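You operate a simulated robot arm through the tools that you are given. There is no shell and no other tool. Be economical: measure what you need, move in short steps, check, and stop when the job is done.

Carry out the task below with a simulated two-armed robot. There is one attempt and no reset: what you move stays moved.

Task
Put the blue cloth on the tank end of the lab bench away on the open end of the grading table. Then put the pulp jug in the inside of the tap trough. Then put the spare filter bowl on the silver ringed steel plate. Then open the gauge drawer. Do these in the order given. Set down upright: pulp jug, spare filter bowl.

It is judged by the outcome, as a careful person would: the job done as asked, and still so three seconds after it is handed in. It fails if anything else is knocked over, pushed out of place, dropped, spilled or broken. Flat cloth is picked up by pressing the open fingertips on it (5 to 10 N) and closing them slowly along it; thin cloth reads only 2 to 8 mm in the jaws.

Robot
Two 7-joint arms with two-finger parallel grippers on one trunk, on a base that drives. Base frame: it is fixed to the floor where the robot stands at the start and does not move with it; the origin is under the middle of the robot, x ahead of it, y to its left, z up; the surface under the hand at the start is at about z = 80. Units: cm, rad, N and s.
The left shoulder is at the start at [6, 14.4, 96.1], the right one opposite. With the tool pointing down near the work surface each hand reaches from about 32 to 74 cm from the robot's upright axis, wherever it stands, measured 20 degrees to its own side. Places, roughly: blue cloth (9x7x3 cm) [50, 10, 80]; gauge drawer [-510, -460, 80]; inside of the tap trough [60, -230, 70]; open end of the grading table [-520, -580, 90]; pulp jug [75, 50, 100]; ringed steel plate (13x6x2 cm) [-100, 220, 80]; spare filter bowl [-100, 275, 75]. Payload 1.57 kg a hand.
The TCP of each hand is the grasp point between the finger pads, 3 cm short of the fingertips. In the tool frame z runs along the fingers and y along their closing line. Largest opening 11 cm; finger width 2.4, thickness 1.2; the body of the gripper, 4.8 by 11.2 cm, starts 7.8 cm behind the TCP.
Orientation is that of the tool frame in the base frame, as a unit quaternion [w, x, y, z]. With the fingers straight down and closing along the base's y, the tool's x points along the base's -x, its y along +y and its z along -z.

Tools
- The arms move only by the tool servo_tool. It takes "left_rows", "right_rows" or both (then of equal length, played together; a hand with none holds still); each is a list of rows, each an object (a shift or turn left out is 0, a gripper value left out holds the last) with "rot": the turn, a rotation vector about the tool's x, y, z in rad, a list of three; "linear": the shift along the tool's x, y, z in cm, a list of three; "hand": the gripper command, from -1 (shut) to 1 (fully open), values between in proportion. In form: [{"rot": [ax, ay, az], "linear": [tx, ty, tz], "hand": hand}, ...]. A call has 1 to 8 rows; each row shifts and turns the commanded pose from where the row before left it, along the tool's axes as they then stand. Each row takes 0.2 s and may step no farther than 5 cm and 0.15 rad from the row before; otherwise, or with a gripper value out of range, the whole call is refused. Where a pose cannot be reached the arm comes as near as it can. A force on the tool above 40 N (or 10 N above the force at the start of the call, whichever is more), or a blocked arm, ends the call early, and 0.2 s more pass. The fingers move at their own pace (about 4.5 cm/s each) and stop on an object; they squeeze with about 40 N. The grip force told is the motor's: it shows also when the fingers shut on nothing. Time passes only in rows, and 0.2 s behind the last, so rows that do not move let the fingers close. The reply holds the time, the measured pose of the TCP, the force on the tool along the base axes, the opening and the grip force, in the units named above and with some noise, with the torque about the TCP (base axes, N m) and any sound that the robot's microphone picked up.
- Cameras (640 x 400 px; columns grow to the right, rows downward): "scene" is now at [3.73, 2.53, 156.39]; the picture's right is [0.35, -0.94, 0.00], its down [-0.76, -0.29, -0.59] and it looks along [0.55, 0.21, -0.81] (base axes); focal length 266 px, centre (320, 200). "left" rides on the left gripper at [7, -1.6, -14.1] in its tool frame; the picture's right is [0.23, 0.97, 0.00], its down [-0.86, 0.20, -0.48] and it looks along [-0.47, 0.11, 0.88] (tool axes); focal length 222 px, centre (320, 200). "right" rides on the right gripper at [7, 1.6, -14.1] in its tool frame; the picture's right is [-0.23, 0.97, 0.00], its down [-0.86, -0.20, -0.48] and it looks along [-0.47, -0.11, 0.88] (tool axes); focal length 222 px, centre (320, 200). There is no depth. A picture from a camera that has moved, and an enlarged one, comes with that camera's place and axes in the base frame and with its lens.
- snapshot(camera): a new picture of that camera. It takes no simulated time.
- move_column(by): slides the trunk up (or, below 0, down) by that many cm; the arms and the scene camera ride with it, the base frame stays. It gives what a move gives, with no picture.
- steer(legs): drives the robot by 1 to 6 legs, each [ahead, left, turn to the left] in cm, cm and rad, along the robot's own axes; the way and the turn of a leg run together, so that a leg with both is an arc; at most 150 cm and 3.142 rad a leg. The arms and the cameras ride along, it lands a little off, and it stops where it bumps. It gives what a move gives.
- turn_head(pan, tilt): turns the head with the scene camera to pan (to the left, within 1.501 rad either way) and tilt (down, from -0.506 to 1.204), counted from straight ahead of the robot. It gives what a move gives.
- inspect(camera, box): a new picture of the part [left, top, right, bottom] of that camera's present view, enlarged. It takes no simulated time.
- finish_job(): hands the job in; it is judged then, once.

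Work in short steps. Places have to be worked out from the pictures, the camera data and where the tool is seen: move nearer, look again, correct. Check each grasp and each placing, and mend what went wrong. You have 165 turns and 122 pictures in all, those below and enlarged ones among them. Open the grippers and draw the arms clear of the work before you hand the job in, unless the task says otherwise.

The tools are called after "Emit:" as name(argument=value, ...) on one line, values as JSON. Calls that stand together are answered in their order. servo_tool: Moves the arms, as the interface text tells. Its arguments: {"type":"object","properties":{"left_rows":{"type":"array","items":{"type":"object","properties":{"rot":{"type":"array","items":{"type":"number"}},"linear":{"type":"array","items":{"type":"number"}},"hand":{"type":"number"}}}},"right_rows":{"type":"array","items":{"type":"object","properties":{"rot":{"type":"array","items":{"type":"number"}},"linear":{"type":"array","items":{"type":"number"}},"hand":{"type":"number"}}}}},"required":[]} The other tools are called the same way: move_column (by) slides the trunk up or down; steer (legs) drives the base; turn_head (pan, tilt) turns the head that bears the scene camera; snapshot (camera) takes a picture; inspect (camera, box) takes an enlarged picture of a part of a camera's view; finish_job () hands the job in.

At the start:

```text
time_s: 0.0
left_position: [31.63, 33.64, 110.04]
left_tcp_rot: [0.001, 0.0, 1.0, -0.001]
left_contact_force: [-0.3, -0.4, -0.1]
left_torque: [-0.03, -0.02, 0.0]
left_opening: 11.01
left_finger_force: 0.1
right_position: [39.08, 1.61, 115.66]
right_tcp_rot: [0.001, 0.0, 1.0, 0.0]
right_contact_force: [0.1, 0.0, 0.7]
right_torque: [-0.01, -0.01, 0.01]
right_opening: 10.99
right_finger_force: 0.0
trunk travel left (down, up): [-56.0, 3.0]
robot x, y, heading: [0.06, -0.24, 0.0]
head pan, tilt: [0.36, 0.944]
```

scene: 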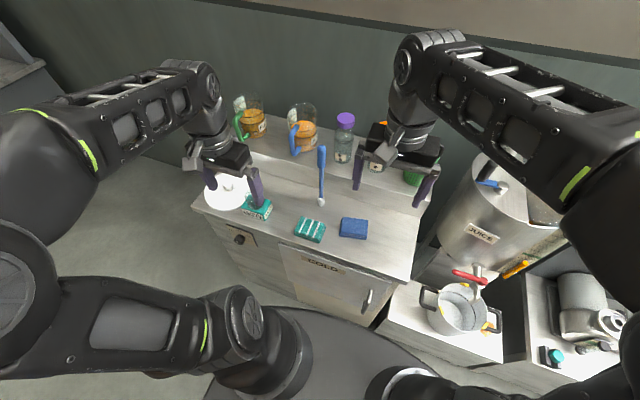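
right: 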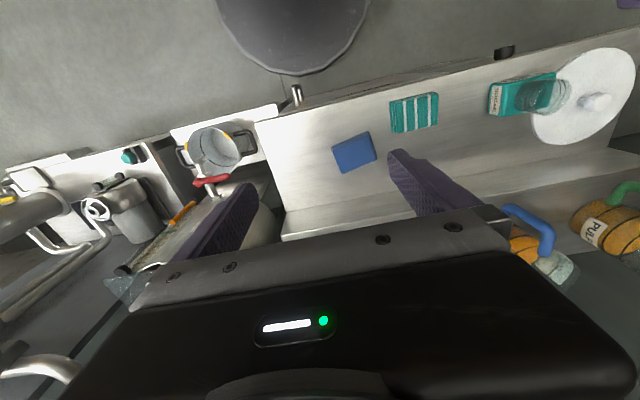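
left: 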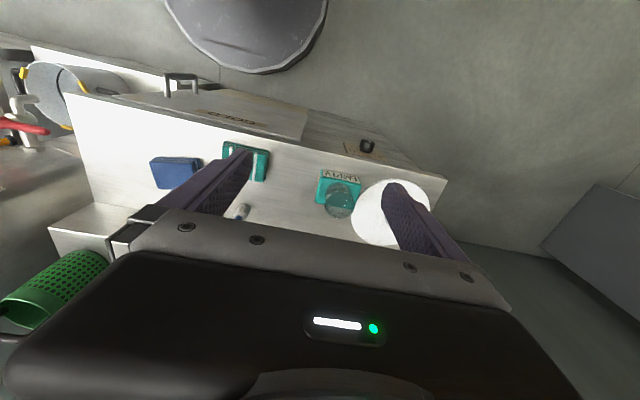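

The blue cloth appears near (48, 8, 81). I'll enlarge the bench to see the cloth and the jugs properly.

Emit:
inspect(camera="scene", box=[200, 80, 440, 280])

Emit:
inspect(camera="right", box=[280, 60, 640, 285])

```text
2.00 times, centred on (320, 180) of scene
camera zoom: at [3.73, 2.53, 156.39], right [0.35, -0.94, 0.0], down [-0.76, -0.29, -0.59], along [0.55, 0.21, -0.81], focal length 532 px, centre (320, 240)
```

zoom: 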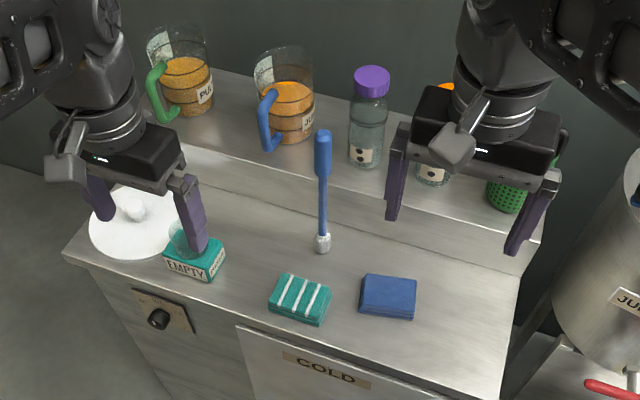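

```text
1.78 times, centred on (460, 172) of right
camera zoom: at [32.01, 3.29, 129.6], right [0.23, 0.97, 0.0], down [0.85, -0.2, 0.48], along [0.47, -0.11, -0.88], focal length 395 px, centre (71, 249)
```

zoom: 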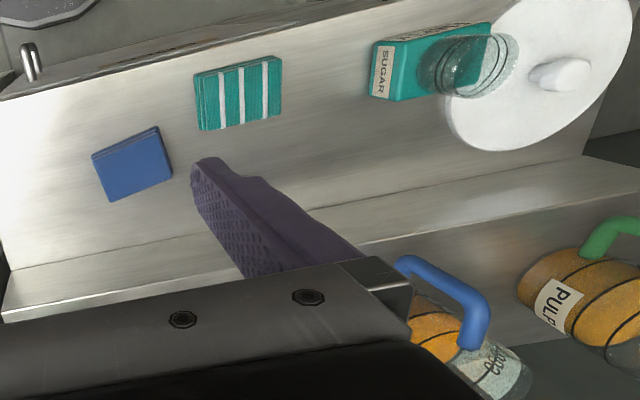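

The pulp jug is the green-handled one, and the cloth's short axis points roughly along base (0.97, 0.24), centred near (48, 7.5). I turn the right hand about its tool axis so that it closes across the short side.

Emit:
servo_tool(right_rows=[{"rot": [0, 0, 0.15]}, {"rot": [0, 0, 0.15]}, {"rot": [0, 0, 0.15]}, {"rot": [0, 0, 0.15]}, {"rot": [0, 0, 0.15]}, {"rot": [0, 0, 0.15]}, {"rot": [0, 0, 0.15]}, {"rot": [0, 0, 0.15]}])

```text
time_s: 1.8
left_position: [31.74, 33.69, 109.94]
left_tcp_rot: [0.0, -0.001, 1.0, 0.001]
left_contact_force: [-0.5, -0.5, 0.8]
left_torque: [0.02, -0.03, -0.01]
left_opening: 11.0
left_finger_force: 0.2
right_position: [38.99, 1.4, 115.45]
right_tcp_rot: [0.001, 0.566, 0.824, 0.001]
right_contact_force: [0.6, -0.4, 0.4]
right_torque: [-0.01, 0.02, 0.0]
right_opening: 11.01
right_finger_force: 0.1
trunk travel left (down, up): [-56.0, 3.0]
robot x, y, heading: [0.17, 0.01, -0.004]
head pan, tilt: [0.36, 0.944]
```

Rotation works as expected. I finish the turn and come to about 12 cm above the cloth.

Emit:
servo_tool(right_rows=[{"rot": [0, 0, 0.13]}, {"linear": [0.75, 2.06, 4]}, {"linear": [0.75, 2.06, 4]}, {"linear": [0.75, 2.06, 4]}, {"linear": [0.75, 2.06, 4]}, {"linear": [0.75, 2.06, 4]}])

Emit:
snapshot(camera="right")

Emit:
inspect(camera="scene", box=[260, 120, 460, 280])

```text
time_s: 3.2
left_position: [31.74, 33.67, 109.91]
left_tcp_rot: [-0.001, 0.0, 1.0, 0.0]
left_contact_force: [0.8, 0.1, -0.1]
left_torque: [-0.04, -0.01, 0.0]
left_opening: 10.99
left_finger_force: 0.1
right_position: [48.14, 7.67, 95.68]
right_tcp_rot: [0.0, 0.617, 0.787, 0.001]
right_contact_force: [-0.8, 0.6, 0.3]
right_torque: [-0.01, 0.03, 0.03]
right_opening: 11.0
right_finger_force: 0.0
trunk travel left (down, up): [-56.0, 3.0]
robot x, y, heading: [0.07, -0.06, -0.0]
head pan, tilt: [0.36, 0.944]
```

```text
116 pictures are left
camera right: at [48.03, 14.87, 109.64], right [1.0, 0.01, 0.0], down [0.01, -0.88, 0.48], along [0.01, -0.48, -0.88], focal length 222 px, centre (320, 200)
```

right: 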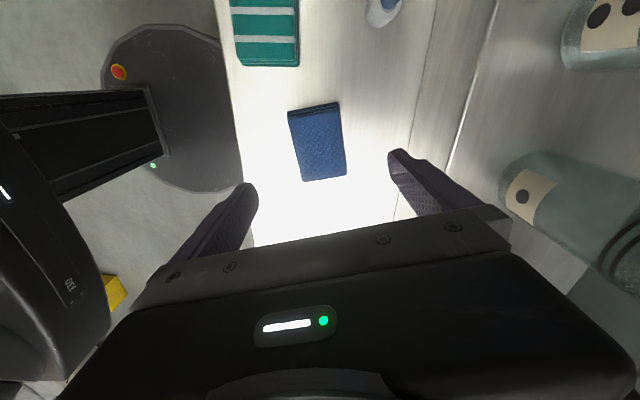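

```text
2.50 times, centred on (360, 200) of scene
camera zoom: at [3.85, 2.59, 156.39], right [0.35, -0.94, 0.0], down [-0.76, -0.29, -0.58], along [0.55, 0.21, -0.81], focal length 665 px, centre (220, 200)
```

zoom: 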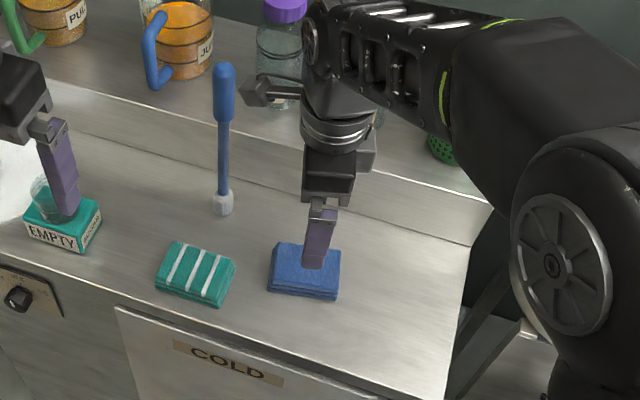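

From the wrist camera, the cloth centre is about (48.1, 7.6), turned about 4° more. I correct the yaw and lower to TCP z about 85, to be followed by small steps.

Emit:
servo_tool(right_rows=[{"rot": [0, 0, 0.07], "linear": [0, 0, 3]}, {"linear": [0, 0, 3]}, {"linear": [0, 0, 2.5]}, {"linear": [0, 0, 1.2]}, {"linear": [0, 0, 0.7]}])

Emit:
inspect(camera="right", box=[160, 40, 480, 240])

```text
time_s: 4.4
left_position: [31.73, 33.55, 109.86]
left_tcp_rot: [0.0, 0.0, 1.0, -0.001]
left_contact_force: [0.3, 0.9, 0.0]
left_torque: [0.03, 0.0, -0.03]
left_opening: 10.99
left_finger_force: 0.0
right_position: [48.13, 7.91, 85.12]
right_tcp_rot: [0.001, 0.644, 0.765, 0.001]
right_contact_force: [-0.4, 0.4, 0.3]
right_torque: [0.01, 0.01, 0.03]
right_opening: 11.02
right_finger_force: 0.1
trunk travel left (down, up): [-56.0, 3.0]
robot x, y, heading: [-0.1, -0.18, -0.001]
head pan, tilt: [0.36, 0.944]
```

```text
2.00 times, centred on (320, 140) of right
camera zoom: at [48.54, 15.07, 99.28], right [1.0, -0.06, 0.0], down [-0.05, -0.88, 0.48], along [-0.03, -0.48, -0.88], focal length 444 px, centre (320, 320)
```

zoom: 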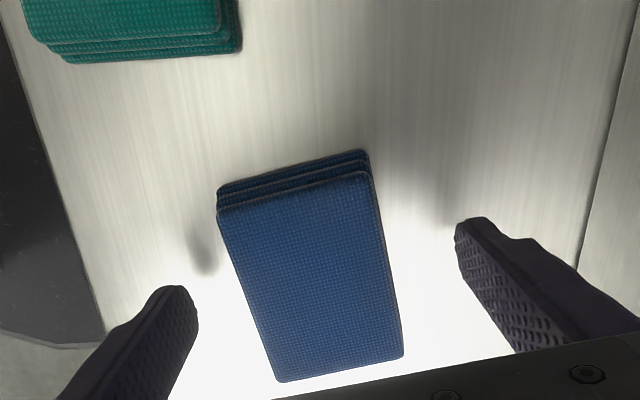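

Fingers straddle the cloth and are aligned. I lower in small steps towards the bench.

Emit:
servo_tool(right_rows=[{"linear": [0, 0, 0.5]}, {"linear": [0, 0, 0.4]}, {"linear": [0, 0, 0.4]}, {"linear": [0, 0, 0]}])

```text
time_s: 5.4
left_position: [31.5, 33.7, 109.99]
left_tcp_rot: [0.0, -0.001, 1.0, 0.0]
left_contact_force: [0.2, 0.2, 0.2]
left_torque: [0.0, -0.02, -0.02]
left_opening: 10.98
left_finger_force: 0.0
right_position: [48.1, 7.72, 83.8]
right_tcp_rot: [0.001, 0.645, 0.765, 0.001]
right_contact_force: [-0.5, 0.3, 1.0]
right_torque: [0.0, 0.0, -0.01]
right_opening: 10.99
right_finger_force: 0.0
trunk travel left (down, up): [-56.0, 3.0]
robot x, y, heading: [-0.04, 0.24, -0.002]
head pan, tilt: [0.36, 0.944]
```

No contact yet (tips near z = 80.8). I go on down in fine steps until contact shows.

Emit:
servo_tool(right_rows=[{"linear": [0, 0, 0.3]}, {"linear": [0, 0, 0.3]}, {"linear": [0, 0, 0]}])

Emit:
inspect(camera="right", box=[160, 40, 480, 240])

```text
time_s: 6.2
left_position: [31.65, 33.66, 109.93]
left_tcp_rot: [0.0, 0.0, 1.0, 0.0]
left_contact_force: [0.0, -0.2, 0.6]
left_torque: [0.02, 0.04, 0.01]
left_opening: 11.01
left_finger_force: 0.0
right_position: [48.17, 7.82, 83.18]
right_tcp_rot: [0.0, 0.644, 0.765, 0.001]
right_contact_force: [0.2, 0.3, 0.3]
right_torque: [-0.01, 0.02, 0.02]
right_opening: 11.01
right_finger_force: 0.1
trunk travel left (down, up): [-56.0, 3.0]
robot x, y, heading: [0.11, 0.18, -0.002]
head pan, tilt: [0.36, 0.944]
```

```text
2.00 times, centred on (320, 140) of right
camera zoom: at [48.54, 14.93, 97.29], right [1.0, -0.06, 0.0], down [-0.05, -0.88, 0.48], along [-0.03, -0.48, -0.88], focal length 444 px, centre (320, 320)
```

zoom: 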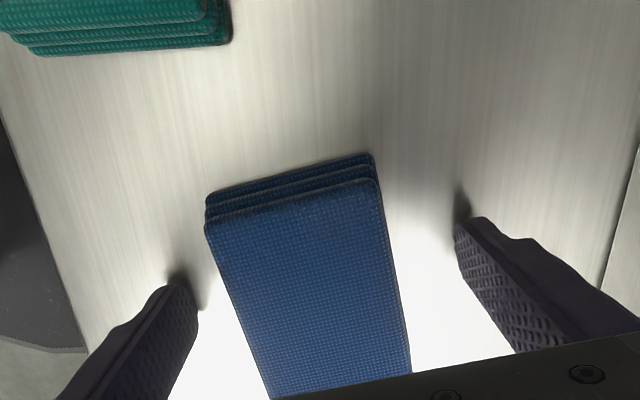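

Tips are just over the bench, beside the stack. I close on it.

Emit:
servo_tool(right_rows=[{"hand": 0.2}, {"hand": -0.1}, {"hand": -0.4}, {"hand": -1}, {"hand": -1}, {"hand": -1}, {"hand": -1}, {"hand": -1}])

Emit:
snapshot(camera="right")

```text
time_s: 8.0
left_position: [31.58, 33.56, 109.95]
left_tcp_rot: [0.001, 0.0, 1.0, 0.0]
left_contact_force: [1.2, 0.0, -1.0]
left_torque: [0.0, 0.01, -0.02]
left_opening: 11.01
left_finger_force: 0.0
right_position: [48.23, 7.72, 83.29]
right_tcp_rot: [-0.001, 0.644, 0.765, 0.0]
right_contact_force: [-0.8, -0.3, 1.1]
right_torque: [0.0, 0.05, 0.04]
right_opening: 6.41
right_finger_force: 40.0
trunk travel left (down, up): [-56.0, 3.0]
robot x, y, heading: [-0.0, -0.28, 0.0]
head pan, tilt: [0.36, 0.944]
```

```text
112 pictures are left
camera right: at [48.53, 14.93, 97.31], right [1.0, -0.06, 0.0], down [-0.05, -0.88, 0.48], along [-0.03, -0.48, -0.88], focal length 222 px, centre (320, 200)
```

right: 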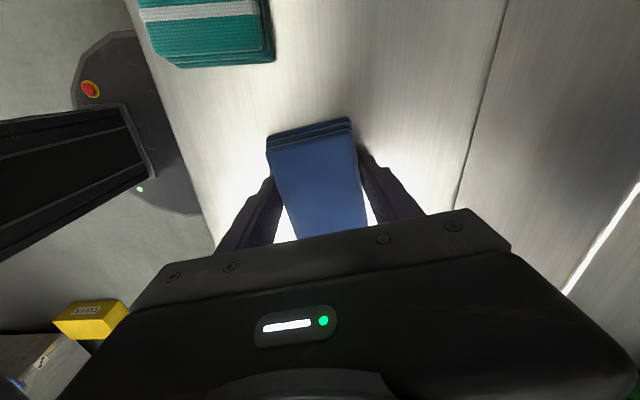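

Held at 6.4 cm with 40 N. I lift it straight up.

Emit:
servo_tool(right_rows=[{"linear": [0, 0, -1.5]}, {"linear": [0, 0, -4]}, {"linear": [0, 0, -4]}, {"linear": [0, 0, -4]}, {"linear": [0, 0, -4]}, {"linear": [0, 0, -4]}, {"linear": [0, 0, -4]}])

Emit:
snapshot(camera="right")

Emit:
snapshot(camera="scene")

```text
time_s: 9.6
left_position: [31.53, 33.61, 110.06]
left_tcp_rot: [0.0, 0.0, 1.0, 0.0]
left_contact_force: [-0.2, -0.7, -0.1]
left_torque: [-0.01, 0.02, 0.02]
left_opening: 10.98
left_finger_force: 0.0
right_position: [47.96, 7.58, 108.65]
right_tcp_rot: [0.001, 0.644, 0.765, 0.001]
right_contact_force: [-0.4, -0.1, -0.6]
right_torque: [-0.02, 0.03, 0.01]
right_opening: 6.41
right_finger_force: 40.4
trunk travel left (down, up): [-56.0, 3.0]
robot x, y, heading: [0.18, 0.14, -0.001]
head pan, tilt: [0.36, 0.944]
```

```text
111 pictures are left
camera right: at [48.3, 14.73, 122.77], right [1.0, -0.06, 0.0], down [-0.05, -0.88, 0.48], along [-0.03, -0.48, -0.88], focal length 222 px, centre (320, 200)
```

right: 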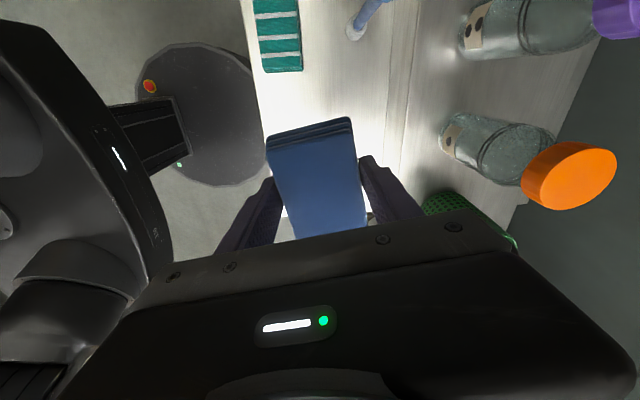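

```text
110 pictures are left
camera scene: at [3.72, 2.52, 156.39], right [0.35, -0.94, 0.0], down [-0.76, -0.29, -0.59], along [0.55, 0.21, -0.81], focal length 266 px, centre (320, 200)
```

scene: 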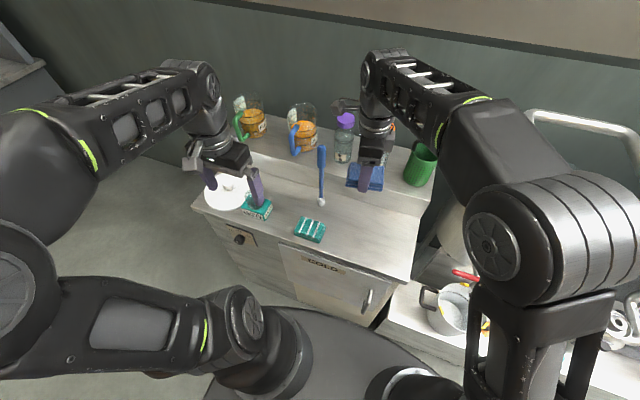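

Cloth is firmly held. I draw the hand in and look to both sides for the way.

Emit:
servo_tool(right_rows=[{"linear": [-2.2, -3.1, 0]}, {"linear": [-2.2, -3.1, 0]}, {"linear": [-2.2, -3.1, 0]}])

Emit:
turn_head(pan=-1.5, tilt=0.3)

Emit:
snapshot(camera="scene")

Emit:
turn_head(pan=1.5, tilt=0.3)

Emit:
snapshot(camera="scene")

```text
time_s: 10.4
left_position: [31.43, 33.5, 110.0]
left_tcp_rot: [0.001, -0.001, 1.0, 0.001]
left_contact_force: [0.6, -0.3, 0.7]
left_torque: [0.03, 0.01, 0.01]
left_opening: 11.0
left_finger_force: 0.1
right_position: [39.78, -0.27, 108.57]
right_tcp_rot: [0.0, 0.643, 0.766, 0.001]
right_contact_force: [-0.2, 0.2, -0.3]
right_torque: [0.04, 0.01, -0.03]
right_opening: 6.37
right_finger_force: 39.6
trunk travel left (down, up): [-56.0, 3.0]
robot x, y, heading: [0.28, 0.02, -0.005]
head pan, tilt: [0.36, 0.944]
```

```text
time_s: 12.2
left_position: [31.65, 33.54, 110.0]
left_tcp_rot: [0.0, 0.001, 1.0, -0.001]
left_contact_force: [0.5, 0.1, -0.5]
left_torque: [0.01, 0.0, -0.01]
left_opening: 10.98
left_finger_force: 0.1
right_position: [39.8, -0.22, 108.6]
right_tcp_rot: [0.001, 0.644, 0.765, 0.0]
right_contact_force: [0.5, 0.1, -0.6]
right_torque: [0.0, -0.01, -0.02]
right_opening: 6.39
right_finger_force: 40.2
trunk travel left (down, up): [-56.0, 3.0]
robot x, y, heading: [-0.33, -0.13, -0.001]
head pan, tilt: [-1.499, 0.3]
```

```text
109 pictures are left
camera scene: at [-2.42, -9.35, 161.95], right [-1.0, -0.07, 0.0], down [-0.02, 0.3, -0.96], along [0.07, -0.95, -0.3], focal length 266 px, centre (320, 200)
```

scene: 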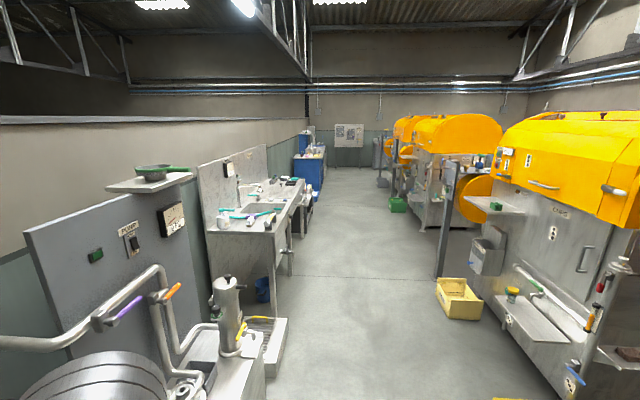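

```text
time_s: 14.8
left_position: [31.64, 33.59, 109.94]
left_tcp_rot: [0.0, 0.0, 1.0, -0.001]
left_contact_force: [0.4, -0.3, -0.2]
left_torque: [-0.01, 0.01, 0.0]
left_opening: 11.02
left_finger_force: 0.1
right_position: [39.96, -0.14, 108.47]
right_tcp_rot: [0.001, 0.644, 0.765, 0.001]
right_contact_force: [0.6, -0.4, -1.0]
right_torque: [0.01, 0.0, -0.02]
right_opening: 6.38
right_finger_force: 40.1
trunk travel left (down, up): [-56.0, 3.0]
robot x, y, heading: [-0.07, 0.31, -0.006]
head pan, tilt: [1.499, 0.3]
```

```text
108 pictures are left
camera scene: at [-2.43, 9.27, 161.95], right [1.0, -0.07, 0.0], down [-0.02, -0.29, -0.96], along [0.07, 0.95, -0.3], focal length 266 px, centre (320, 200)
```

scene: 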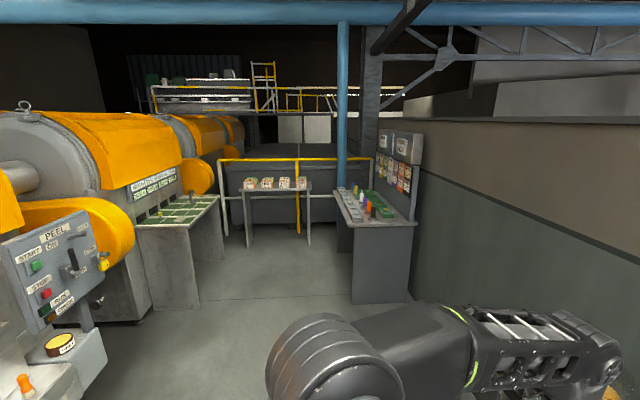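

The room is a corridor along y, with the sink on the wall side and machines at x ≈ -110. I back off, turn to face -y, and look ahead.

Emit:
steer(legs=[[-32, 0, 0], [0, 0, -1.57], [130, 0, 0]])

Emit:
turn_head(pan=-0.6, tilt=0.25)

Emit:
snapshot(camera="scene")

```text
time_s: 26.9
left_position: [6.93, -161.28, 109.86]
left_tcp_rot: [0.0, 0.694, 0.72, 0.0]
left_contact_force: [-0.8, -0.2, -0.9]
left_torque: [0.03, 0.0, 0.0]
left_opening: 10.98
left_finger_force: 0.1
right_position: [-26.64, -170.79, 108.5]
right_tcp_rot: [0.001, 0.995, 0.105, -0.001]
right_contact_force: [0.1, -0.7, -0.7]
right_torque: [-0.03, -0.02, 0.01]
right_opening: 6.37
right_finger_force: 39.9
trunk travel left (down, up): [-56.0, 3.0]
robot x, y, heading: [-28.51, -130.61, -1.54]
head pan, tilt: [1.499, 0.3]
```

```text
time_s: 28.9
left_position: [6.93, -161.23, 109.96]
left_tcp_rot: [0.0, 0.693, 0.721, 0.0]
left_contact_force: [-0.2, -0.7, 0.2]
left_torque: [-0.02, -0.02, 0.0]
left_opening: 10.98
left_finger_force: 0.0
right_position: [-26.54, -170.74, 108.63]
right_tcp_rot: [0.001, 0.995, 0.104, 0.001]
right_contact_force: [-0.1, -0.3, -1.1]
right_torque: [0.0, -0.04, -0.01]
right_opening: 6.37
right_finger_force: 39.8
trunk travel left (down, up): [-56.0, 3.0]
robot x, y, heading: [-28.08, -130.44, -1.527]
head pan, tilt: [-0.6, 0.25]
```

```text
107 pictures are left
camera scene: at [-33.07, -135.82, 162.42], right [-0.85, 0.53, 0.0], down [0.13, 0.21, -0.97], along [-0.52, -0.82, -0.25], focal length 266 px, centre (320, 200)
```

scene: 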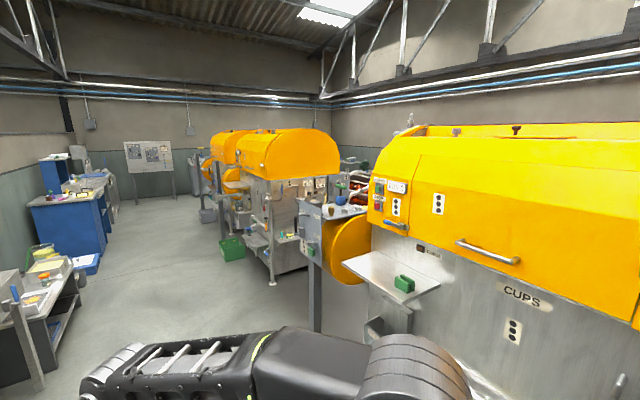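

I carry on down the corridor to about y = -330 and look to the right, into the gap between the machines.

Emit:
steer(legs=[[150, 0, 0], [50, 0, 0]])

Emit:
turn_head(pan=-1.1, tilt=0.25)

Emit:
snapshot(camera="scene")

```text
time_s: 39.0
left_position: [11.98, -365.5, 110.04]
left_tcp_rot: [-0.001, 0.7, 0.714, 0.001]
left_contact_force: [-0.8, 0.5, 0.1]
left_torque: [0.0, 0.01, -0.01]
left_opening: 10.98
left_finger_force: 0.2
right_position: [-21.54, -374.59, 108.35]
right_tcp_rot: [0.0, 0.995, 0.096, 0.0]
right_contact_force: [0.2, -0.9, -0.7]
right_torque: [0.05, -0.01, 0.01]
right_opening: 6.37
right_finger_force: 39.5
trunk travel left (down, up): [-56.0, 3.0]
robot x, y, heading: [-22.21, -334.8, -1.553]
head pan, tilt: [-0.6, 0.25]
```

```text
time_s: 40.0
left_position: [11.96, -365.44, 109.98]
left_tcp_rot: [-0.001, 0.7, 0.715, 0.0]
left_contact_force: [-0.1, 0.1, -0.9]
left_torque: [0.02, 0.02, 0.01]
left_opening: 11.01
left_finger_force: 0.1
right_position: [-21.59, -374.59, 108.65]
right_tcp_rot: [0.001, 0.995, 0.097, 0.0]
right_contact_force: [0.4, 0.7, 0.1]
right_torque: [0.01, 0.03, -0.02]
right_opening: 6.38
right_finger_force: 39.9
trunk travel left (down, up): [-56.0, 3.0]
robot x, y, heading: [-22.16, -334.28, -1.547]
head pan, tilt: [-1.1, 0.25]
```

```text
106 pictures are left
camera scene: at [-30.65, -336.12, 162.42], right [-0.47, 0.88, 0.0], down [0.22, 0.12, -0.97], along [-0.85, -0.46, -0.25], focal length 266 px, centre (320, 200)
```

scene: 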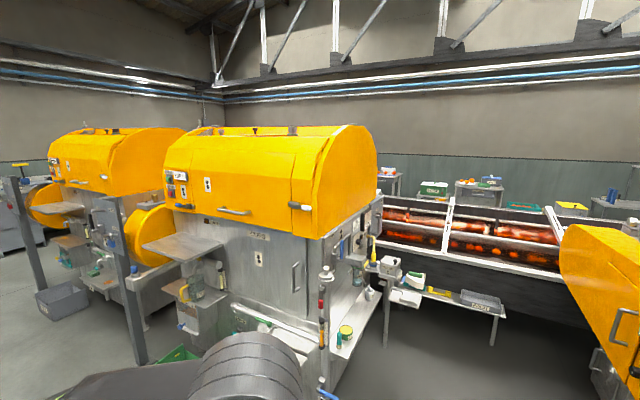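

The grading table must be hidden behind the second machine, beyond the conveyor. I drive on to about y = -570 and look right again.

Emit:
steer(legs=[[120, 0, -0.04], [120, 0, 0]])

Emit:
turn_head(pan=-1.3, tilt=0.25)

Emit:
snapshot(camera="scene")

```text
time_s: 51.6
left_position: [13.86, -603.4, 110.04]
left_tcp_rot: [0.0, 0.707, 0.707, 0.0]
left_contact_force: [0.6, -0.2, -0.3]
left_torque: [-0.02, 0.01, -0.03]
left_opening: 11.01
left_finger_force: 0.0
right_position: [-19.98, -611.75, 108.49]
right_tcp_rot: [0.001, 0.996, 0.086, 0.001]
right_contact_force: [-0.3, 0.4, -1.3]
right_torque: [0.01, -0.02, 0.0]
right_opening: 6.38
right_finger_force: 39.9
trunk travel left (down, up): [-56.0, 3.0]
robot x, y, heading: [-19.78, -571.54, -1.574]
head pan, tilt: [-1.1, 0.25]
```

```text
time_s: 52.3
left_position: [13.88, -603.54, 109.98]
left_tcp_rot: [0.0, 0.707, 0.707, 0.0]
left_contact_force: [0.0, 0.6, 0.8]
left_torque: [0.0, -0.01, -0.03]
left_opening: 10.99
left_finger_force: 0.0
right_position: [-19.93, -611.75, 108.64]
right_tcp_rot: [0.0, 0.996, 0.086, 0.0]
right_contact_force: [0.7, 0.6, -0.4]
right_torque: [-0.01, 0.05, 0.04]
right_opening: 6.38
right_finger_force: 40.2
trunk travel left (down, up): [-56.0, 3.0]
robot x, y, heading: [-19.67, -571.57, -1.565]
head pan, tilt: [-1.3, 0.25]
```

```text
105 pictures are left
camera scene: at [-28.86, -571.36, 162.42], right [-0.27, 0.96, 0.0], down [0.24, 0.07, -0.97], along [-0.93, -0.26, -0.25], focal length 266 px, centre (320, 200)
```

scene: 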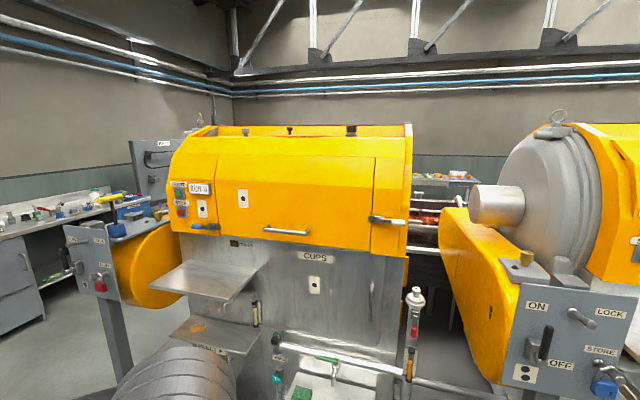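

There is an open way past this last machine on the left of the picture. I go on about 130 cm and look again.

Emit:
steer(legs=[[125, 0, 0]])

Emit:
turn_head(pan=-1.1, tilt=0.35)

Emit:
snapshot(camera="scene")

```text
time_s: 58.7
left_position: [9.97, -730.31, 109.94]
left_tcp_rot: [0.0, 0.722, 0.692, 0.0]
left_contact_force: [-0.2, -0.7, -0.1]
left_torque: [0.02, 0.01, 0.01]
left_opening: 10.99
left_finger_force: 0.0
right_position: [-24.23, -737.14, 108.47]
right_tcp_rot: [0.0, 0.998, 0.064, 0.0]
right_contact_force: [0.0, 0.1, -0.4]
right_torque: [0.01, 0.05, 0.01]
right_opening: 6.42
right_finger_force: 39.6
trunk travel left (down, up): [-56.0, 3.0]
robot x, y, heading: [-22.47, -697.39, -1.618]
head pan, tilt: [-1.3, 0.25]
```

```text
time_s: 59.4
left_position: [9.73, -730.15, 110.04]
left_tcp_rot: [0.0, 0.723, 0.691, 0.0]
left_contact_force: [-0.3, -0.1, -0.4]
left_torque: [0.0, 0.02, 0.03]
left_opening: 11.0
left_finger_force: 0.2
right_position: [-24.19, -737.17, 108.63]
right_tcp_rot: [0.002, 0.998, 0.064, 0.0]
right_contact_force: [0.1, -0.6, -0.8]
right_torque: [0.03, 0.02, 0.02]
right_opening: 6.4
right_finger_force: 39.3
trunk travel left (down, up): [-56.0, 3.0]
robot x, y, heading: [-22.4, -697.43, -1.613]
head pan, tilt: [-1.1, 0.351]
```

```text
104 pictures are left
camera scene: at [-30.84, -698.17, 161.48], right [-0.41, 0.91, 0.0], down [0.31, 0.14, -0.94], along [-0.85, -0.39, -0.34], focal length 266 px, centre (320, 200)
```

scene: 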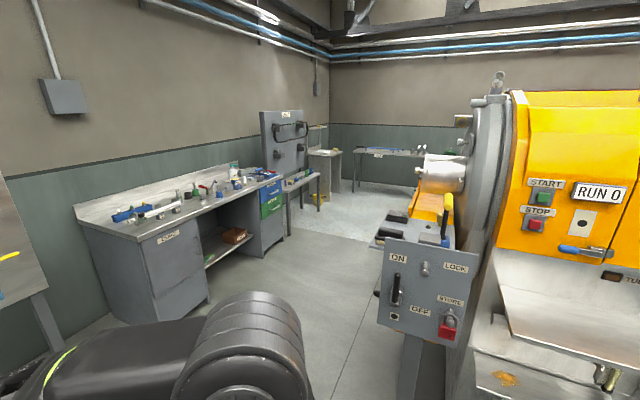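

The passage runs along -x at about y = -790, between the bench front (y ≈ -865) and the machine (y ≈ -700). I drive into it.

Emit:
steer(legs=[[90, 0, 0], [0, 0, -1.53], [120, 0, 0]])

Emit:
turn_head(pan=-0.3, tilt=0.35)

Emit:
snapshot(camera="scene")

```text
time_s: 73.8
left_position: [-182.9, -819.3, 110.06]
left_tcp_rot: [-0.001, 1.0, -0.005, 0.0]
left_contact_force: [0.4, -0.7, -0.3]
left_torque: [-0.02, -0.02, 0.0]
left_opening: 11.01
left_finger_force: 0.0
right_position: [-190.74, -785.55, 108.54]
right_tcp_rot: [0.001, 0.762, -0.647, 0.0]
right_contact_force: [0.3, -0.1, -1.0]
right_torque: [0.02, -0.03, 0.04]
right_opening: 6.37
right_finger_force: 40.2
trunk travel left (down, up): [-56.0, 3.0]
robot x, y, heading: [-150.83, -786.14, 3.134]
head pan, tilt: [-1.1, 0.351]
```

```text
time_s: 74.9
left_position: [-182.81, -819.51, 109.95]
left_tcp_rot: [0.0, 1.0, -0.006, 0.001]
left_contact_force: [0.4, -1.0, 0.9]
left_torque: [-0.01, -0.02, -0.02]
left_opening: 10.99
left_finger_force: 0.1
right_position: [-190.69, -785.45, 108.45]
right_tcp_rot: [0.001, 0.762, -0.648, -0.002]
right_contact_force: [-1.2, -0.7, -2.3]
right_torque: [-0.01, 0.0, 0.0]
right_opening: 6.4
right_finger_force: 40.3
trunk travel left (down, up): [-56.0, 3.0]
robot x, y, heading: [-150.96, -786.15, 3.133]
head pan, tilt: [-0.3, 0.351]
```

```text
103 pictures are left
camera scene: at [-156.77, -783.31, 161.48], right [0.31, 0.95, 0.0], down [0.33, -0.1, -0.94], along [-0.89, 0.29, -0.34], focal length 266 px, centre (320, 200)
```

scene: 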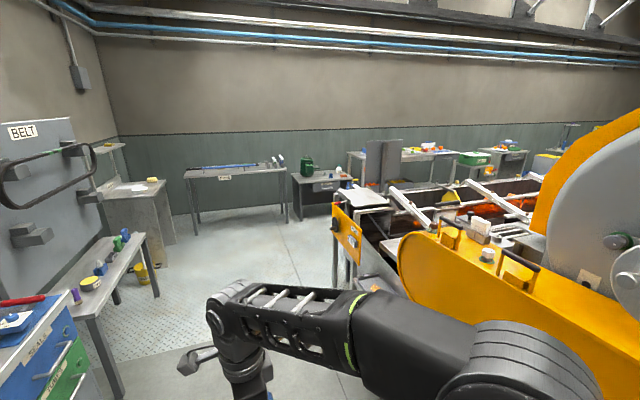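

The tables line the far wall at x ≈ -520. I enlarge to tell them apart.

Emit:
inspect(camera="scene", box=[260, 110, 580, 310])

```text
2.00 times, centred on (420, 210) of scene
camera zoom: at [-156.77, -783.31, 161.48], right [0.31, 0.95, 0.0], down [0.33, -0.1, -0.94], along [-0.89, 0.29, -0.34], focal length 532 px, centre (120, 180)
```

zoom: 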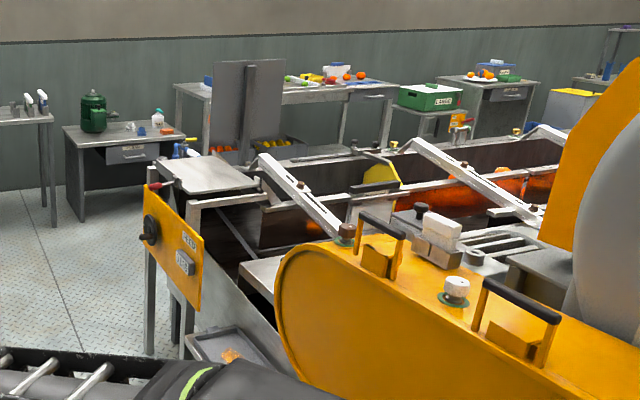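

The table with the fruit behind the grey panel is the grading table, with the second drawer table beyond it. I go nearer to see the aisle between the conveyor and the tables.

Emit:
steer(legs=[[140, 0, 0], [110, 0, 0]])

Emit:
turn_head(pan=-1.2, tilt=0.4)

Emit:
snapshot(camera="scene")

```text
time_s: 87.2
left_position: [-435.17, -819.64, 109.86]
left_tcp_rot: [0.0, 1.0, -0.003, 0.001]
left_contact_force: [0.0, -0.3, -0.2]
left_torque: [-0.04, 0.01, 0.02]
left_opening: 11.0
left_finger_force: 0.0
right_position: [-443.2, -785.72, 108.45]
right_tcp_rot: [0.0, 0.763, -0.646, 0.0]
right_contact_force: [-0.4, 0.0, -0.8]
right_torque: [-0.03, 0.03, 0.03]
right_opening: 6.38
right_finger_force: 39.6
trunk travel left (down, up): [-56.0, 3.0]
robot x, y, heading: [-403.47, -786.27, 3.138]
head pan, tilt: [-0.3, 0.351]
```

```text
time_s: 88.4
left_position: [-435.22, -819.59, 110.01]
left_tcp_rot: [0.0, 1.0, -0.004, 0.0]
left_contact_force: [0.7, 0.3, 0.5]
left_torque: [0.0, 0.0, -0.03]
left_opening: 11.01
left_finger_force: 0.0
right_position: [-443.26, -785.82, 108.55]
right_tcp_rot: [0.0, 0.763, -0.647, 0.0]
right_contact_force: [-0.1, -0.4, -0.9]
right_torque: [0.03, 0.04, 0.0]
right_opening: 6.38
right_finger_force: 39.7
trunk travel left (down, up): [-56.0, 3.0]
robot x, y, heading: [-403.24, -786.21, 3.135]
head pan, tilt: [-1.201, 0.4]
```

```text
101 pictures are left
camera scene: at [-403.78, -777.61, 161.02], right [0.93, 0.36, 0.0], down [0.14, -0.36, -0.92], along [-0.33, 0.86, -0.39], focal length 266 px, centre (320, 200)
```

scene: 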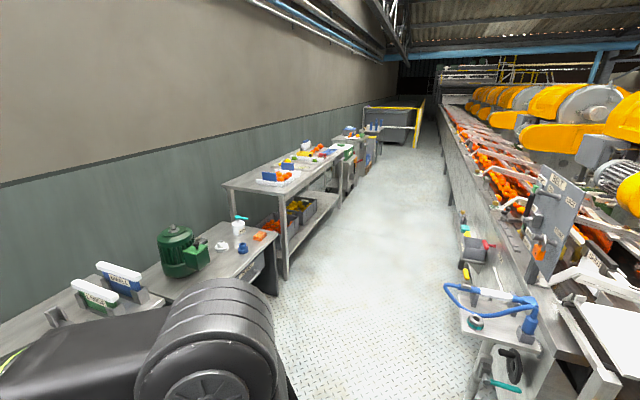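

The aisle is clear: the grading table top spans x ≈ -544..-495 and starts at y ≈ -620. I enlarge its near end to see the open area.

Emit:
inspect(camera="scene", box=[200, 100, 440, 250])

```text
2.67 times, centred on (320, 175) of scene
camera zoom: at [-403.78, -777.61, 161.02], right [0.93, 0.36, 0.0], down [0.14, -0.36, -0.92], along [-0.33, 0.86, -0.39], focal length 710 px, centre (320, 267)
```

zoom: 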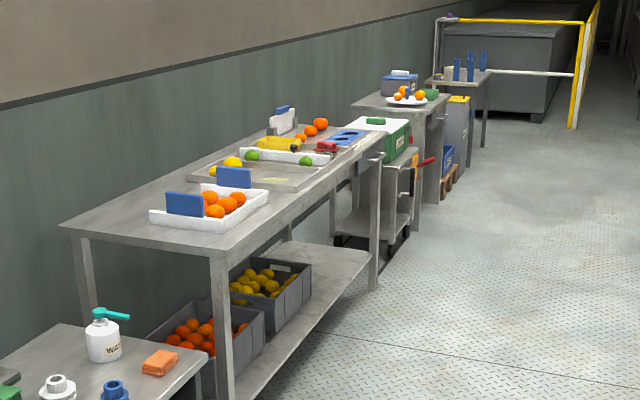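

The near end (about y = -620 to -607) is the bare part, next to the white tray. I strafe along the aisle facing the table.

Emit:
steer(legs=[[32, 0, 0], [0, -120, 0], [0, -48, 0]])

Emit:
turn_head(pan=-0.2, tilt=0.7)

Emit:
snapshot(camera="scene")

```text
time_s: 98.6
left_position: [-466.76, -653.14, 110.0]
left_tcp_rot: [0.001, 1.0, 0.006, 0.0]
left_contact_force: [-0.1, 0.9, 0.9]
left_torque: [-0.02, 0.0, 0.0]
left_opening: 11.0
left_finger_force: 0.1
right_position: [-475.53, -619.46, 108.64]
right_tcp_rot: [0.0, 0.769, -0.64, 0.0]
right_contact_force: [-0.6, 0.2, -0.1]
right_torque: [-0.01, 0.02, -0.01]
right_opening: 6.37
right_finger_force: 40.1
trunk travel left (down, up): [-56.0, 3.0]
robot x, y, heading: [-435.7, -618.9, -3.131]
head pan, tilt: [-1.201, 0.4]
```

```text
time_s: 99.9
left_position: [-466.71, -653.21, 109.94]
left_tcp_rot: [0.001, 1.0, 0.006, 0.0]
left_contact_force: [0.2, -0.3, -0.4]
left_torque: [-0.01, 0.02, 0.01]
left_opening: 11.01
left_finger_force: 0.1
right_position: [-475.43, -619.41, 108.45]
right_tcp_rot: [0.0, 0.769, -0.639, 0.0]
right_contact_force: [0.4, -0.2, -1.0]
right_torque: [0.01, 0.01, 0.02]
right_opening: 6.41
right_finger_force: 40.0
trunk travel left (down, up): [-56.0, 3.0]
robot x, y, heading: [-435.74, -619.21, -3.13]
head pan, tilt: [-0.201, 0.7]
```

```text
99 pictures are left
camera scene: at [-440.98, -617.61, 158.34], right [0.19, 0.98, 0.0], down [0.63, -0.12, -0.77], along [-0.75, 0.14, -0.64], focal length 266 px, centre (320, 200)
```

scene: 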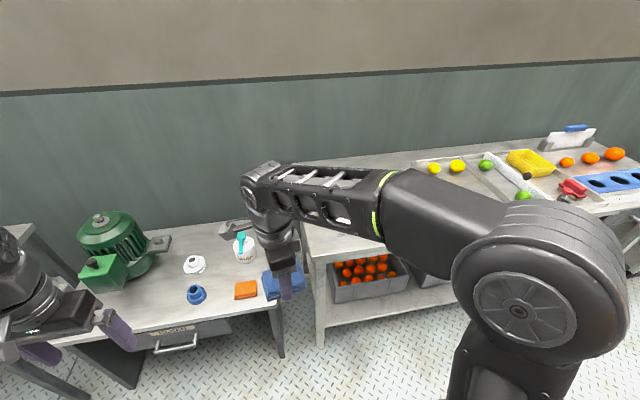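

The arm hides the near end, so I look through the right wrist camera, which looks toward +y over the table.

Emit:
snapshot(camera="right")

```text
98 pictures are left
camera right: at [-475.73, -626.61, 122.59], right [-1.0, 0.05, 0.0], down [0.04, 0.88, 0.48], along [0.02, 0.48, -0.88], focal length 222 px, centre (320, 200)
```

right: 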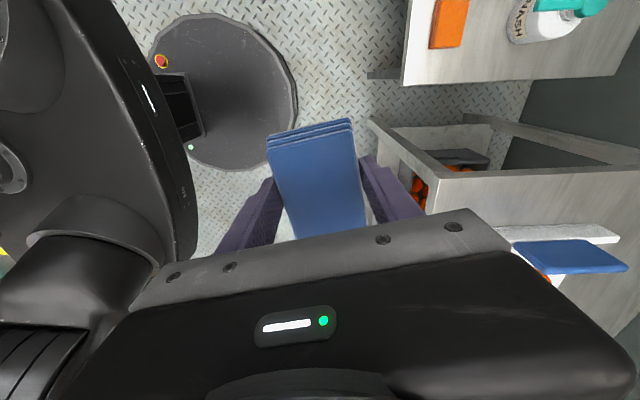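

The bare area is an L: a 9 cm near strip and a ~19 cm wide strip behind the tray (x -545..-526). The back near corner, about (-534, -605), suits; I drive 27 cm closer and raise nothing yet (hand at z 108 clears).

Emit:
steer(legs=[[27, 0, 0]])

Emit:
snapshot(camera="right")

Emit:
snapshot(camera="scene")

```text
time_s: 101.8
left_position: [-493.67, -653.54, 109.92]
left_tcp_rot: [0.0, 1.0, 0.005, 0.001]
left_contact_force: [0.1, 0.4, 0.5]
left_torque: [0.0, -0.03, 0.0]
left_opening: 10.99
left_finger_force: 0.1
right_position: [-502.41, -619.7, 108.56]
right_tcp_rot: [0.001, 0.768, -0.641, 0.0]
right_contact_force: [-0.8, -0.2, -0.8]
right_torque: [0.0, -0.06, 0.04]
right_opening: 6.39
right_finger_force: 40.2
trunk travel left (down, up): [-56.0, 3.0]
robot x, y, heading: [-462.2, -619.48, -3.13]
head pan, tilt: [-0.201, 0.7]
```

```text
97 pictures are left
camera right: at [-502.66, -626.88, 122.55], right [-1.0, 0.05, 0.0], down [0.04, 0.88, 0.48], along [0.02, 0.48, -0.88], focal length 222 px, centre (320, 200)
```

right: 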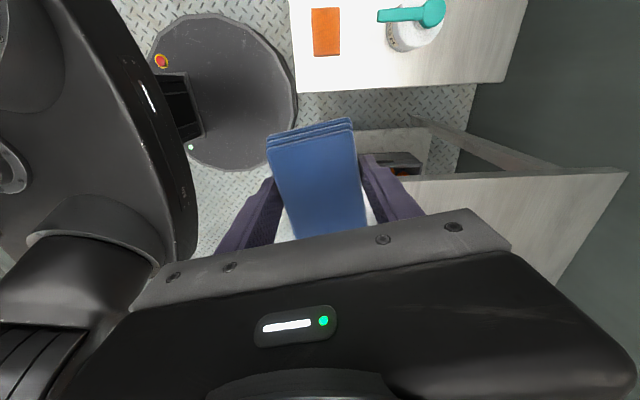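

```text
96 pictures are left
camera scene: at [-467.94, -617.92, 158.33], right [0.19, 0.98, 0.0], down [0.63, -0.12, -0.76], along [-0.75, 0.14, -0.64], focal length 266 px, centre (320, 200)
```

scene: 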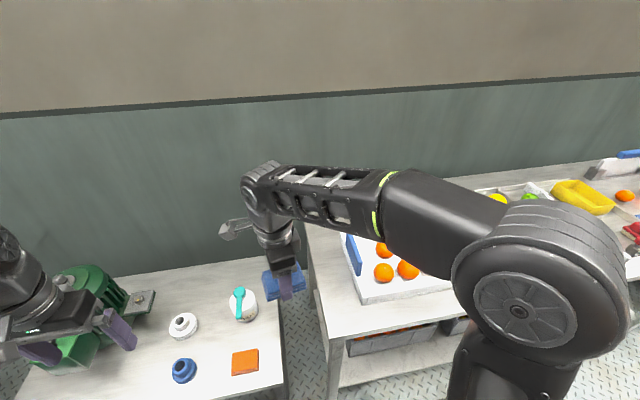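

The table top's back corner is about (-550, -612) and the tray starts at y ≈ -600. I move over the spot (-535, -604) at the present height.

Emit:
servo_tool(right_rows=[{"linear": [-2.66, 3.66, 0]}, {"linear": [-2.66, 3.66, 0]}, {"linear": [-2.66, 3.66, 0]}, {"linear": [-2.66, 3.66, 0]}, {"linear": [-2.66, 3.66, 0]}, {"linear": [-2.66, 3.66, 0]}, {"linear": [-2.66, 3.66, 0]}, {"linear": [-2.66, 3.66, 0], "rot": [0, 0, 0.15]}])

Emit:
snapshot(camera="right")

Emit:
snapshot(camera="scene")

```text
time_s: 103.6
left_position: [-493.52, -653.5, 109.88]
left_tcp_rot: [0.0, 1.0, 0.006, 0.0]
left_contact_force: [0.3, -0.4, 0.2]
left_torque: [-0.03, 0.0, 0.02]
left_opening: 11.01
left_finger_force: 0.0
right_position: [-521.49, -610.6, 108.89]
right_tcp_rot: [0.004, 0.769, -0.64, -0.002]
right_contact_force: [0.3, 0.7, -2.0]
right_torque: [0.03, -0.01, -0.02]
right_opening: 6.4
right_finger_force: 40.2
right hand out of reach, approached as far as the arm can: row 5, 6, 7, 8
trunk travel left (down, up): [-56.0, 3.0]
robot x, y, heading: [-462.58, -619.23, -3.134]
head pan, tilt: [-0.201, 0.7]
```

```text
95 pictures are left
camera right: at [-521.78, -617.68, 122.94], right [-1.0, 0.05, 0.01], down [0.05, 0.88, 0.48], along [0.01, 0.48, -0.88], focal length 222 px, centre (320, 200)
```

right: 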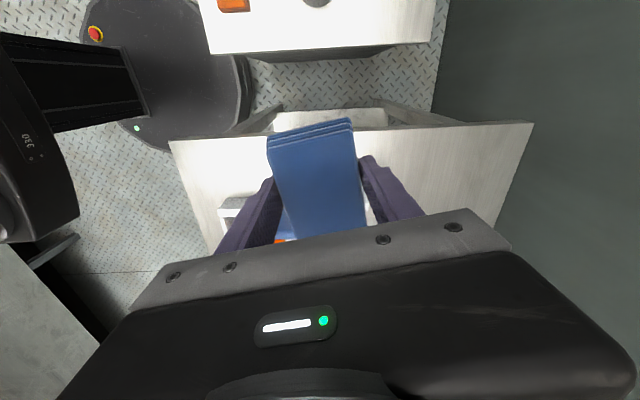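

```text
94 pictures are left
camera scene: at [-467.8, -617.91, 158.34], right [0.19, 0.98, 0.0], down [0.63, -0.12, -0.76], along [-0.75, 0.14, -0.64], focal length 266 px, centre (320, 200)
```

scene: 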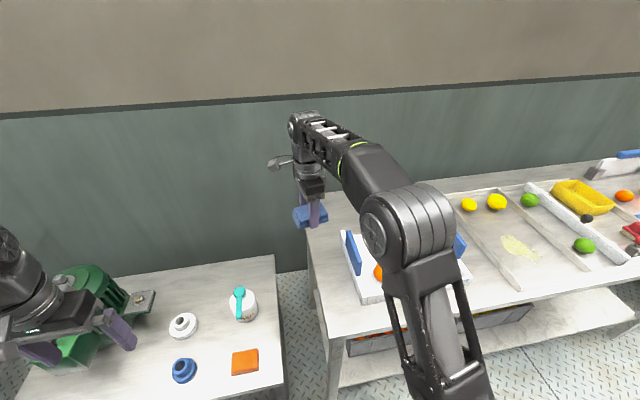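

The hand stopped at (-521, -611): out of reach at this height. I raise the trunk by its last 3 cm for reach and see where the hand goes.

Emit:
move_column(by=3)

Emit:
servo_tool(right_rows=[{"linear": [0, 0, 1]}, {"linear": [0, 0, 1]}])

```text
time_s: 104.3
left_position: [-493.52, -653.35, 113.0]
left_tcp_rot: [0.0, 1.0, 0.005, -0.001]
left_contact_force: [-0.6, 0.4, 0.0]
left_torque: [0.03, -0.01, 0.02]
left_opening: 11.02
left_finger_force: 0.0
right_position: [-521.63, -610.59, 111.85]
right_tcp_rot: [0.004, 0.768, -0.64, -0.003]
right_contact_force: [-1.2, -0.6, -0.7]
right_torque: [0.02, -0.03, -0.03]
right_opening: 6.4
right_finger_force: 39.9
trunk travel left (down, up): [-59.0, 0.0]
robot x, y, heading: [-462.07, -619.59, -3.132]
head pan, tilt: [-0.201, 0.7]
```

```text
time_s: 104.9
left_position: [-493.6, -653.47, 113.03]
left_tcp_rot: [0.0, 1.0, 0.007, 0.0]
left_contact_force: [0.3, 0.5, 0.0]
left_torque: [0.05, 0.03, 0.0]
left_opening: 11.04
left_finger_force: 0.0
right_position: [-521.51, -610.55, 109.98]
right_tcp_rot: [0.004, 0.769, -0.639, -0.003]
right_contact_force: [-1.0, -0.2, 0.1]
right_torque: [0.04, 0.02, -0.01]
right_opening: 6.36
right_finger_force: 40.1
trunk travel left (down, up): [-59.0, 0.0]
robot x, y, heading: [-462.46, -619.3, -3.133]
head pan, tilt: [-0.201, 0.7]
```

The command was clipped to the reached pose, good. I go down 8 cm and then outward toward (-532, -605.5).

Emit:
servo_tool(right_rows=[{"linear": [0, 0, 4]}, {"linear": [0, 0, 4]}, {"linear": [0, 3.5, 0]}, {"linear": [0, 3.5, 0]}, {"linear": [-2.5, 2.4, 0]}, {"linear": [-4.3, 0, 0]}, {"rot": [0, 0, 0.15]}])

Emit:
snapshot(camera="right")

Emit:
inspect(camera="scene", box=[240, 80, 480, 310])

```text
time_s: 106.5
left_position: [-493.6, -653.56, 112.86]
left_tcp_rot: [0.0, 1.0, 0.005, 0.0]
left_contact_force: [0.4, 0.1, -0.6]
left_torque: [0.04, -0.03, -0.02]
left_opening: 10.99
left_finger_force: 0.0
right_position: [-530.03, -606.78, 101.91]
right_tcp_rot: [0.003, 0.718, -0.696, -0.003]
right_contact_force: [1.2, -1.2, 0.1]
right_torque: [0.04, -0.03, 0.0]
right_opening: 6.35
right_finger_force: 39.8
right hand out of reach, approached as far as the arm can: row 5
trunk travel left (down, up): [-59.0, 0.0]
robot x, y, heading: [-462.52, -619.23, -3.133]
head pan, tilt: [-0.201, 0.7]
```

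```text
93 pictures are left
camera right: at [-531.27, -613.86, 115.99], right [-0.98, 0.2, 0.01], down [0.18, 0.86, 0.48], along [0.08, 0.47, -0.88], focal length 222 px, centre (320, 200)
```

right: 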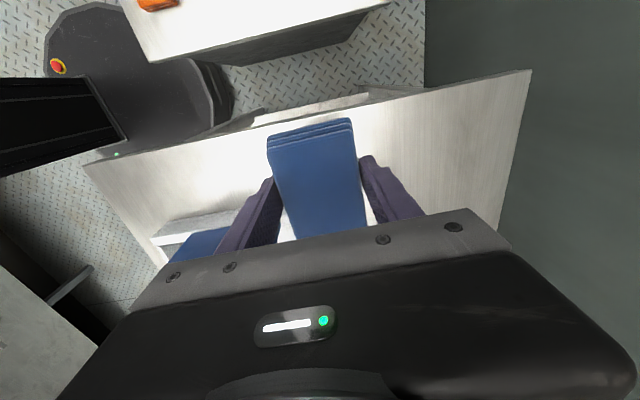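

```text
1.74 times, centred on (360, 195) of scene
camera zoom: at [-467.77, -618.03, 161.34], right [0.19, 0.98, 0.0], down [0.63, -0.12, -0.77], along [-0.75, 0.14, -0.64], focal length 463 px, centre (250, 209)
```

zoom: 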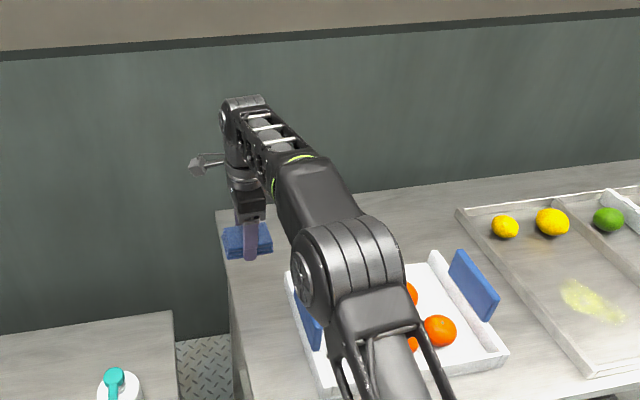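

The near table edge is about y = -611, so I move 2.8 cm further over the table while lowering to TCP z ≈ 95.

Emit:
servo_tool(right_rows=[{"linear": [0, 0, 2.5]}, {"linear": [-2.8, 0, 0]}, {"linear": [0, 0, 2.5]}, {"linear": [0, 0, 1]}, {"linear": [0, 0, 0.5]}, {"linear": [0, 0, 0]}])

Emit:
snapshot(camera="right")

```text
time_s: 107.9
left_position: [-493.58, -653.48, 112.95]
left_tcp_rot: [0.001, 1.0, 0.006, 0.0]
left_contact_force: [0.6, -0.6, -0.1]
left_torque: [0.03, -0.02, -0.01]
left_opening: 10.99
left_finger_force: 0.0
right_position: [-530.33, -604.31, 95.45]
right_tcp_rot: [0.004, 0.718, -0.696, -0.003]
right_contact_force: [0.3, 0.2, -1.7]
right_torque: [-0.03, 0.01, 0.0]
right_opening: 6.41
right_finger_force: 39.7
trunk travel left (down, up): [-59.0, 0.0]
robot x, y, heading: [-462.34, -619.52, -3.129]
head pan, tilt: [-0.201, 0.7]
```

```text
91 pictures are left
camera right: at [-531.58, -611.23, 109.53], right [-0.98, 0.2, 0.01], down [0.18, 0.86, 0.48], along [0.09, 0.47, -0.88], focal length 222 px, centre (320, 200)
```

right: 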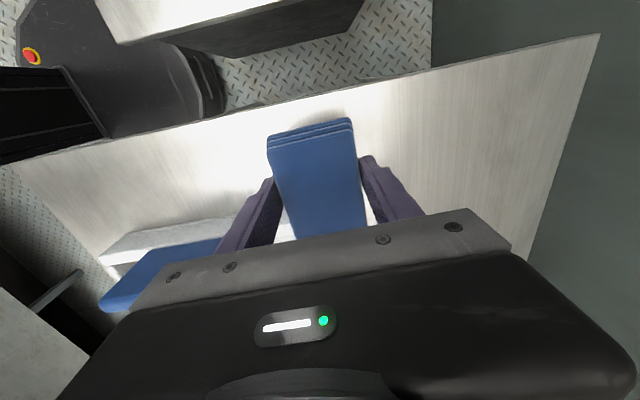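

The cloth is now fully over the table with a margin. I lower in fine steps until contact.

Emit:
servo_tool(right_rows=[{"linear": [0, 0, 0.5]}, {"linear": [0, 0, 0.5]}, {"linear": [0, 0, 0.4]}, {"linear": [0, 0, 0.3]}, {"linear": [0, 0, 0]}])

```text
time_s: 109.1
left_position: [-493.74, -653.43, 112.91]
left_tcp_rot: [0.0, 1.0, 0.005, 0.0]
left_contact_force: [-0.8, 0.3, -0.3]
left_torque: [-0.02, 0.01, 0.03]
left_opening: 11.0
left_finger_force: 0.1
right_position: [-530.32, -604.28, 93.69]
right_tcp_rot: [0.003, 0.719, -0.695, -0.003]
right_contact_force: [0.1, 0.2, 0.2]
right_torque: [-0.02, -0.03, 0.04]
right_opening: 6.36
right_finger_force: 40.2
trunk travel left (down, up): [-59.0, 0.0]
robot x, y, heading: [-461.95, -619.58, -3.131]
head pan, tilt: [-0.201, 0.7]
```

Emit:
servo_tool(right_rows=[{"linear": [0, 0, 0.3]}, {"linear": [0, 0, 0.3]}, {"linear": [0, 0, 0.3]}, {"linear": [0, 0, 0]}])

```text
time_s: 110.1
left_position: [-493.6, -653.55, 112.95]
left_tcp_rot: [0.0, 1.0, 0.005, 0.0]
left_contact_force: [-1.0, 0.6, 0.3]
left_torque: [-0.01, 0.0, -0.03]
left_opening: 11.01
left_finger_force: 0.0
right_position: [-530.4, -604.05, 92.75]
right_tcp_rot: [0.002, 0.718, -0.696, -0.004]
right_contact_force: [0.3, 0.3, 0.2]
right_torque: [0.03, 0.03, -0.01]
right_opening: 6.36
right_finger_force: 40.3
trunk travel left (down, up): [-59.0, 0.0]
robot x, y, heading: [-462.87, -619.44, -3.132]
head pan, tilt: [-0.201, 0.7]
```

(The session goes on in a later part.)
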